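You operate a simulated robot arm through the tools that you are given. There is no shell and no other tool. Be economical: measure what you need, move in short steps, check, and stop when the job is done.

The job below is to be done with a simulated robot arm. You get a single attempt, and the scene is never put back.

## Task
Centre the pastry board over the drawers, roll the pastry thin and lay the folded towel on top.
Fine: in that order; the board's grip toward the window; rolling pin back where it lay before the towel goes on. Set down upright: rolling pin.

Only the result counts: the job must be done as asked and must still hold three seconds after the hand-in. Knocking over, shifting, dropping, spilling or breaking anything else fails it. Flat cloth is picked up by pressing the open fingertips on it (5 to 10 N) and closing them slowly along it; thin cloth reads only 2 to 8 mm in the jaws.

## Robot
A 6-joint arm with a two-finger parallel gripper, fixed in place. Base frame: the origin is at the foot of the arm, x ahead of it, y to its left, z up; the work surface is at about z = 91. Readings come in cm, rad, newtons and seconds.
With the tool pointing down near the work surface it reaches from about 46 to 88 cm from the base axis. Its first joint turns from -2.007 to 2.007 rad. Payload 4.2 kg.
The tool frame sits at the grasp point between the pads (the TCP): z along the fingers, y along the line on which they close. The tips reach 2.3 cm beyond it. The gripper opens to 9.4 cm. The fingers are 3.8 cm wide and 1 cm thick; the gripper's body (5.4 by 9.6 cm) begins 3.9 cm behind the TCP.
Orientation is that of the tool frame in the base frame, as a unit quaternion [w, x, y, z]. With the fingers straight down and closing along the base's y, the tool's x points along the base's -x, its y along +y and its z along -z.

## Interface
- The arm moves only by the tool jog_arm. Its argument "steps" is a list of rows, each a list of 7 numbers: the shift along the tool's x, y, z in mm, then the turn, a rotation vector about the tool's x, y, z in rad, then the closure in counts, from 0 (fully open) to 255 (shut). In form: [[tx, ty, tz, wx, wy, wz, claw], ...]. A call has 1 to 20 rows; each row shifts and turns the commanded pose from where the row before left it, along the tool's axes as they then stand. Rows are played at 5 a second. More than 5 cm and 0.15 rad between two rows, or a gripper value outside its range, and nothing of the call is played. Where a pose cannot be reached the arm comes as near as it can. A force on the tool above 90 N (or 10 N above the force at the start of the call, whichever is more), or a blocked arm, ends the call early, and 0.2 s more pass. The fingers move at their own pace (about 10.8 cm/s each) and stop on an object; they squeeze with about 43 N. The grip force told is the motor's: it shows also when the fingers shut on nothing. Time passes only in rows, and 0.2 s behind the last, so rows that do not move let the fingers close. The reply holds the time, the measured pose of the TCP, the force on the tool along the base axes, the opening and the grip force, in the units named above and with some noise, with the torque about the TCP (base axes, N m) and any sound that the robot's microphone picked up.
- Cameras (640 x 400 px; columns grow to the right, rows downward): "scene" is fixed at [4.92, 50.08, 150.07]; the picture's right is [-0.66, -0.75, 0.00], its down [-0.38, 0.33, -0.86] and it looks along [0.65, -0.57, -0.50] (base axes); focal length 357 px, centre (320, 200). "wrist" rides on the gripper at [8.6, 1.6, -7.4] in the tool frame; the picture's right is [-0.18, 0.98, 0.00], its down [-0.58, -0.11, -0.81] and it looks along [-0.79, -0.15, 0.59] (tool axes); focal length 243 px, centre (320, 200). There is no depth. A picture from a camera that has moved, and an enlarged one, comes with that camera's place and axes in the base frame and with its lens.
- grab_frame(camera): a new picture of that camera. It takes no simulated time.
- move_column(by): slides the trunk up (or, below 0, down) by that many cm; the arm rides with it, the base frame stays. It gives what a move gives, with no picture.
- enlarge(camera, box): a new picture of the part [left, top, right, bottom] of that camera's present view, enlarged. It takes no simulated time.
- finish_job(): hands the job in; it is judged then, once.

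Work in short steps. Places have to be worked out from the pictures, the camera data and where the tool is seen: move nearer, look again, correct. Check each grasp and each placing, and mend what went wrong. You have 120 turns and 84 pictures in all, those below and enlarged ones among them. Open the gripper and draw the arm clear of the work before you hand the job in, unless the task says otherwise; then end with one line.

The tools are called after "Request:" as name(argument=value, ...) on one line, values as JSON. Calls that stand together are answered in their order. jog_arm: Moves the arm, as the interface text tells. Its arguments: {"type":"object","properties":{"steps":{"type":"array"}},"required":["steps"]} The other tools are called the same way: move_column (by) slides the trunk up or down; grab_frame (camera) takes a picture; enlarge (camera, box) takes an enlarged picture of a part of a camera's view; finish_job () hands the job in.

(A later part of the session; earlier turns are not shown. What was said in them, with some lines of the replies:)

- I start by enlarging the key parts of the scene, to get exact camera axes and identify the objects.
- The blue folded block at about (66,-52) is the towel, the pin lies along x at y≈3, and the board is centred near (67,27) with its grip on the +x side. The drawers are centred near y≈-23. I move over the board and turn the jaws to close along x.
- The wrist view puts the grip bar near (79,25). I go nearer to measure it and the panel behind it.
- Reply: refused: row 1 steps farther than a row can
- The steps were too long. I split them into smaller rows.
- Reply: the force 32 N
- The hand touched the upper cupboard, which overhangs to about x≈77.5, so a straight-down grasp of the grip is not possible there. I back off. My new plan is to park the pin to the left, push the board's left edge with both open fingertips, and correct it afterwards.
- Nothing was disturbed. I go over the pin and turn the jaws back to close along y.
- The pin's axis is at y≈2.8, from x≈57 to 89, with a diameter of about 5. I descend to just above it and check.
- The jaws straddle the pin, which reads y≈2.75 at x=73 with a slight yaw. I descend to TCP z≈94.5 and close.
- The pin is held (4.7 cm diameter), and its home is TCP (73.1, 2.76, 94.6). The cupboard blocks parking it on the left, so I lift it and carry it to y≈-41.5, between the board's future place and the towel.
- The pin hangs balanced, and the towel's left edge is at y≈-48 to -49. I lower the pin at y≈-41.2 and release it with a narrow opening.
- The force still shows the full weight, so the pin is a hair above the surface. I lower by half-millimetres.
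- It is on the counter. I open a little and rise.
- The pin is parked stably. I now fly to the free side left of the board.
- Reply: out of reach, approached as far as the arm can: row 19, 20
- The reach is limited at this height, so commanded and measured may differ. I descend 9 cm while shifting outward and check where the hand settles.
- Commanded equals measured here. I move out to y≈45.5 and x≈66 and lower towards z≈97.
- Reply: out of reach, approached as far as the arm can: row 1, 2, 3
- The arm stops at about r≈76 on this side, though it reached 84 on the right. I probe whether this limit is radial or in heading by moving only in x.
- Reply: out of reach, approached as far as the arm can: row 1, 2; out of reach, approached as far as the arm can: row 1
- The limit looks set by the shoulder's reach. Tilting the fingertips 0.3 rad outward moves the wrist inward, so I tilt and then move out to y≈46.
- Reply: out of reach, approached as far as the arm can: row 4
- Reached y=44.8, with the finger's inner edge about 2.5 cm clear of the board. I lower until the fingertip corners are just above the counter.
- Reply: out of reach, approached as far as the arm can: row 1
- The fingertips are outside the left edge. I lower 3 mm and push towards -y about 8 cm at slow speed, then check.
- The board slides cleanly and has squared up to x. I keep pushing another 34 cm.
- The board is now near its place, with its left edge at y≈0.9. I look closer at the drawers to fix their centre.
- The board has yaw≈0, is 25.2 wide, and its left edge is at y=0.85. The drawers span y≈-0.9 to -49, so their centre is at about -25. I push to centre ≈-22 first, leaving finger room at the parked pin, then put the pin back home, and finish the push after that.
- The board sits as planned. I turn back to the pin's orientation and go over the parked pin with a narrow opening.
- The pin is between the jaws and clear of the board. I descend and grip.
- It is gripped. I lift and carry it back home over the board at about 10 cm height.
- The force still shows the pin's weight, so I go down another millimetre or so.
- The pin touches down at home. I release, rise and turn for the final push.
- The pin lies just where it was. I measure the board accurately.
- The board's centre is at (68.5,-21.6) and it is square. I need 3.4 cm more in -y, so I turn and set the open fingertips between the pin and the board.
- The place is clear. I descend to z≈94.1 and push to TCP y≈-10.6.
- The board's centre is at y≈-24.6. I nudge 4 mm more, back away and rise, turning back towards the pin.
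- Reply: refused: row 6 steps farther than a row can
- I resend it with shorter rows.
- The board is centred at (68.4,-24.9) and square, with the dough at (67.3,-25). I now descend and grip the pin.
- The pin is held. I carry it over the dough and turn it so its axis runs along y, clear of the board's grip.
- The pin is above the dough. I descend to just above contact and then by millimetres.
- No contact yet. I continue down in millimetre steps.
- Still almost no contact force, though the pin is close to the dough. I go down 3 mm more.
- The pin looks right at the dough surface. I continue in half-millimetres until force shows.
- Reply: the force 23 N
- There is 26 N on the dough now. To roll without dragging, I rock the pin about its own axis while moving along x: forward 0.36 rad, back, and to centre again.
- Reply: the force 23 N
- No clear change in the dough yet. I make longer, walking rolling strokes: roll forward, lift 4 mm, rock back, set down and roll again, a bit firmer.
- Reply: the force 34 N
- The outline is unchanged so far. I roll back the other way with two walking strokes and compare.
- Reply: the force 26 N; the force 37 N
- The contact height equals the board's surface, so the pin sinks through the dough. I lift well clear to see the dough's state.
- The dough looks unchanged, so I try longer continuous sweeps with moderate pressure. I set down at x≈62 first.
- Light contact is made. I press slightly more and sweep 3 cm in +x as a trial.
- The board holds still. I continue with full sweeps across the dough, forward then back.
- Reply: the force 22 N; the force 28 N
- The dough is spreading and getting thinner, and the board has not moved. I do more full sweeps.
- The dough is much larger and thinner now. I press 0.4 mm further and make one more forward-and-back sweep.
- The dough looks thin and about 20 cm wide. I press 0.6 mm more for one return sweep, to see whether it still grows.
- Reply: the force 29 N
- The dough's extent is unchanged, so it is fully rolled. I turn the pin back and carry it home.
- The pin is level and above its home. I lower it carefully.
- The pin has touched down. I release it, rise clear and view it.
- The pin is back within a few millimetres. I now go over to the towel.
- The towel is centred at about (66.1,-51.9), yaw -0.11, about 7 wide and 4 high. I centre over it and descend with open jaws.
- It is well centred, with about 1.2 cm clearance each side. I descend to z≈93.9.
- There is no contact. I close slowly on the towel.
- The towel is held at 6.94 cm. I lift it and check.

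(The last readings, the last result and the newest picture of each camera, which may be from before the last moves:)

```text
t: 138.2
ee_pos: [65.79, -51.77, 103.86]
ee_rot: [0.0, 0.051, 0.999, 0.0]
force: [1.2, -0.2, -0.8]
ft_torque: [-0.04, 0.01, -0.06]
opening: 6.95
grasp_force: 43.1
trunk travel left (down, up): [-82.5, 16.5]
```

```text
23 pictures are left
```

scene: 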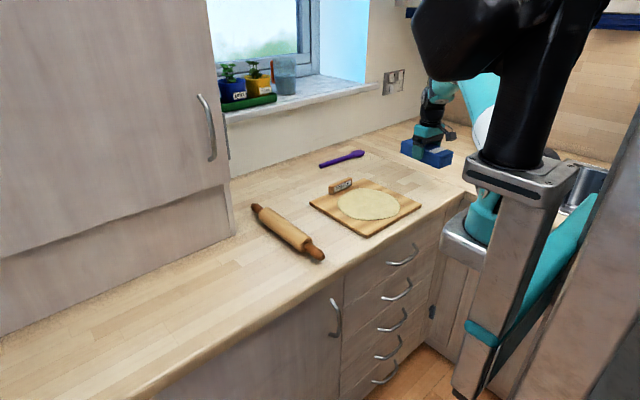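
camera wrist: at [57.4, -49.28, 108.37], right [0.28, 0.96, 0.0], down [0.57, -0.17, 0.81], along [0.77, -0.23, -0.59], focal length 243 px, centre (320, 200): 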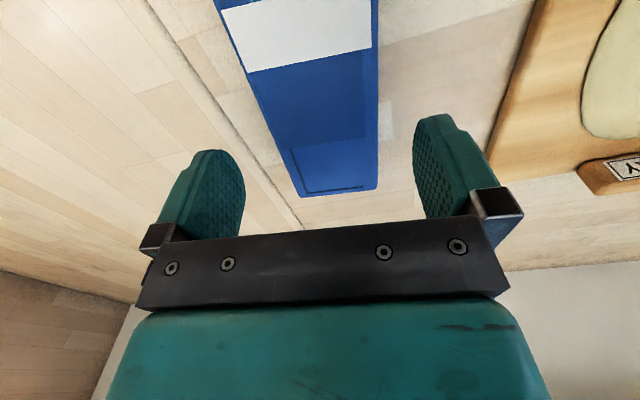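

The towel is lifted as a block. I carry it over the pastry and square it to x.

Request:
jog_arm(steps=[[0, 0, 0, 0, 0, -0.103, 255], [-1.7, 44.6, 0, 0, 0, 0, 255], [-1.7, 44.6, 0, 0, 0, 0, 255], [-1.7, 44.6, 0, 0, 0, 0, 255], [-1.7, 44.6, 0, 0, 0, 0, 255], [-1.7, 44.6, 0, 0, 0, 0, 255], [-1.7, 44.6, 0, 0, 0, 0, 255], [0, 0, 40, 0, 0, 0, 255], [0, 0, 0, 0, 0, 0, 255]])

Request:
enlarge(camera="scene", box=[290, 145, 450, 245])

```text
t: 140.2
ee_pos: [66.88, -24.85, 100.12]
ee_rot: [0.0, -0.001, 1.0, 0.0]
force: [-1.3, 0.5, -0.5]
ft_torque: [0.0, 0.01, 0.02]
opening: 6.95
grasp_force: 42.9
trunk travel left (down, up): [-82.5, 16.5]
```

```text
4.00 times, centred on (370, 195) of scene
camera zoom: at [4.92, 50.08, 150.07], right [-0.66, -0.75, 0.0], down [-0.38, 0.33, -0.86], along [0.65, -0.57, -0.5], focal length 1428 px, centre (120, 220)
```

zoom: 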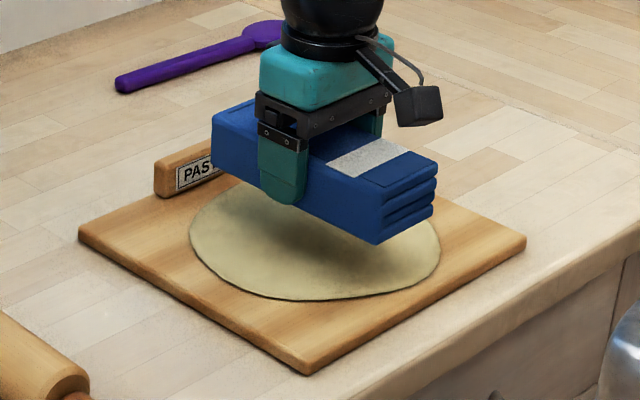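

It is aligned and clear of the grip. I lower it gently onto the pastry.

Request:
jog_arm(steps=[[0, 0, 30, 0, 0, 0, 255], [0, 0, 10, 0, 0, 0, 255], [0, 0, 1.5, 0, 0, 0, 255], [0, 0, 1.5, 0, 0, 0, 255], [0, 0, 0, 0, 0, 0, 255]])

Request:
jog_arm(steps=[[0, 0, 1, 0, 0, 0, 255], [0, 0, 0, 0, 0, 0, 255]])

```text
t: 141.4
ee_pos: [66.72, -25.0, 95.79]
ee_rot: [0.0, -0.001, 1.0, 0.001]
force: [0.2, -0.1, -1.2]
ft_torque: [0.01, 0.02, 0.01]
opening: 6.93
grasp_force: 43.2
trunk travel left (down, up): [-82.5, 16.5]
```

```text
t: 142.0
ee_pos: [66.89, -24.95, 95.66]
ee_rot: [0.0, 0.0, 1.0, 0.0]
force: [0.9, -0.5, -1.2]
ft_torque: [0.0, -0.01, -0.01]
opening: 6.96
grasp_force: 43.7
trunk travel left (down, up): [-82.5, 16.5]
```

Request:
jog_arm(steps=[[0, 0, 1, 0, 0, 0, 255], [0, 0, 0, 0, 0, 0, 255]])

Request:
jog_arm(steps=[[0, 0, 1, 0, 0, 0, 255], [0, 0, 0, 0, 0, 0, 255]])

Request:
enlarge(camera="scene", box=[290, 145, 450, 245])

```text
t: 142.6
ee_pos: [66.7, -24.95, 95.57]
ee_rot: [0.0, -0.001, 1.0, 0.0]
force: [0.4, 0.3, -1.8]
ft_torque: [0.0, -0.01, -0.02]
opening: 6.95
grasp_force: 42.7
trunk travel left (down, up): [-82.5, 16.5]
```

```text
t: 143.2
ee_pos: [66.83, -24.96, 95.37]
ee_rot: [0.0, -0.002, 1.0, -0.001]
force: [-0.3, 0.1, -0.6]
ft_torque: [0.01, 0.0, 0.0]
opening: 6.95
grasp_force: 42.7
trunk travel left (down, up): [-82.5, 16.5]
```

```text
4.00 times, centred on (370, 195) of scene
camera zoom: at [4.92, 50.08, 150.07], right [-0.66, -0.75, 0.0], down [-0.38, 0.33, -0.86], along [0.65, -0.57, -0.5], focal length 1428 px, centre (120, 220)
```

zoom: 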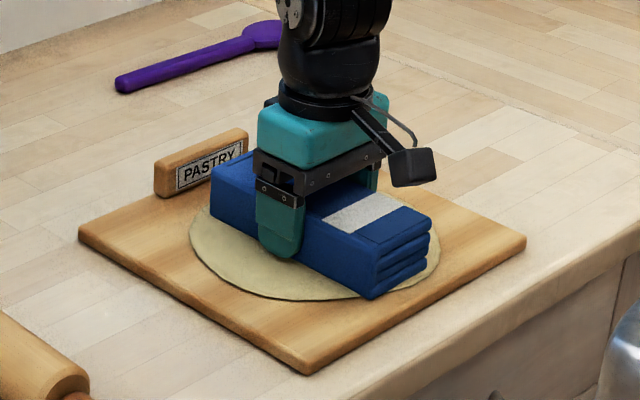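

Nearly down. One more small step and a force check.

Request:
jog_arm(steps=[[0, 0, 0.7, 0, 0, 0, 255], [0, 0, 0, 0, 0, 0, 255]])

```text
t: 143.8
ee_pos: [66.84, -24.95, 95.2]
ee_rot: [0.001, -0.001, 1.0, 0.0]
force: [-0.5, -2.2, 3.0]
ft_torque: [0.01, 0.14, 0.08]
opening: 6.94
grasp_force: 43.3
trunk travel left (down, up): [-82.5, 16.5]
```

The towel is touching. I open and rise straight up.

Request:
jog_arm(steps=[[0, 0, 0, 0, 0, 0, 50], [0, 0, 0, 0, 0, 0, 20], [0, 0, 0, 0, 0, 0, 0], [0, 0, 0, 0, 0, 0, 0], [0, 0, -20, 0, 0, 0, 0], [0, 0, -40, 0, 0, 0, 0], [0, 0, -45, 0, 0, 0, 0], [0, 0, -45, 0, 0, 0, 0], [40, 0, -25, 0, 0, 0, 0], [40, 0, -25, 0, 0, 0, 0], [0, 0, 0, 0, 0, 0, 0]])

Request:
grab_frame(camera="scene")

Request:
enlarge(camera="scene", box=[290, 165, 450, 265])

Request:
enlarge(camera="scene", box=[130, 190, 350, 350])

```text
t: 146.2
ee_pos: [58.82, -24.72, 115.41]
ee_rot: [0.0, -0.001, 1.0, 0.0]
force: [0.1, -0.5, -0.2]
ft_torque: [-0.02, 0.02, 0.0]
opening: 9.4
grasp_force: 0.1
trunk travel left (down, up): [-82.5, 16.5]
```

```text
20 pictures are left
```

scene: 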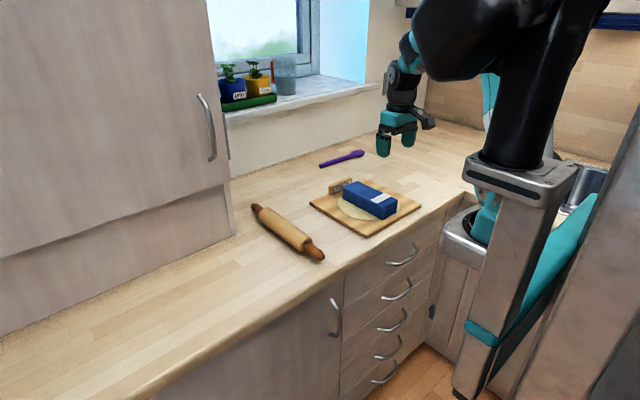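

```text
4.00 times, centred on (370, 215) of scene
camera zoom: at [4.92, 50.08, 150.07], right [-0.66, -0.75, 0.0], down [-0.38, 0.33, -0.86], along [0.65, -0.57, -0.5], focal length 1428 px, centre (120, 140)
```

zoom: 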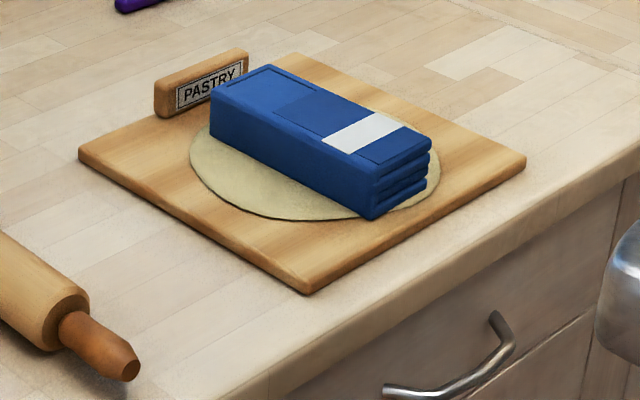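

```text
2.50 times, centred on (240, 270) of scene
camera zoom: at [4.92, 50.08, 150.07], right [-0.66, -0.75, 0.0], down [-0.38, 0.33, -0.86], along [0.65, -0.57, -0.5], focal length 892 px, centre (520, 25)
```

zoom: 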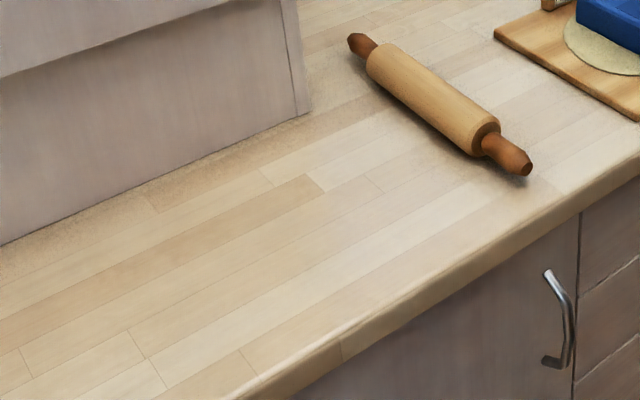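

All is in place: the board is centred over the drawers with its grip toward the window, the pastry is thin, the towel is on top, and the pin lies at home within about half a centimetre. I raise the arm further clear and let things settle.

Request:
jog_arm(steps=[[0, 0, -40, 0, 0, 0, 0], [0, 0, -40, 0, 0, 0, 0], [0, 0, 0, 0, 0, 0, 0], [0, 0, 0, 0, 0, 0, 0]])

Request:
finish_job()

```text
t: 147.2
ee_pos: [58.88, -24.81, 123.41]
ee_rot: [0.0, -0.001, 1.0, 0.0]
force: [0.1, 0.4, -0.3]
ft_torque: [0.02, -0.02, 0.01]
opening: 9.44
grasp_force: 0.1
trunk travel left (down, up): [-82.5, 16.5]
```

```text
The job is handed in.
```

I handed the job in with the board centred over the drawers (grip toward the window), the pastry rolled thin, the pin laid back about 0.5 cm from where it was, and the folded towel on top; I also moved the pin aside and back before the board was in place, and early on the hand bumped the upper cupboard without visibly shifting anything.
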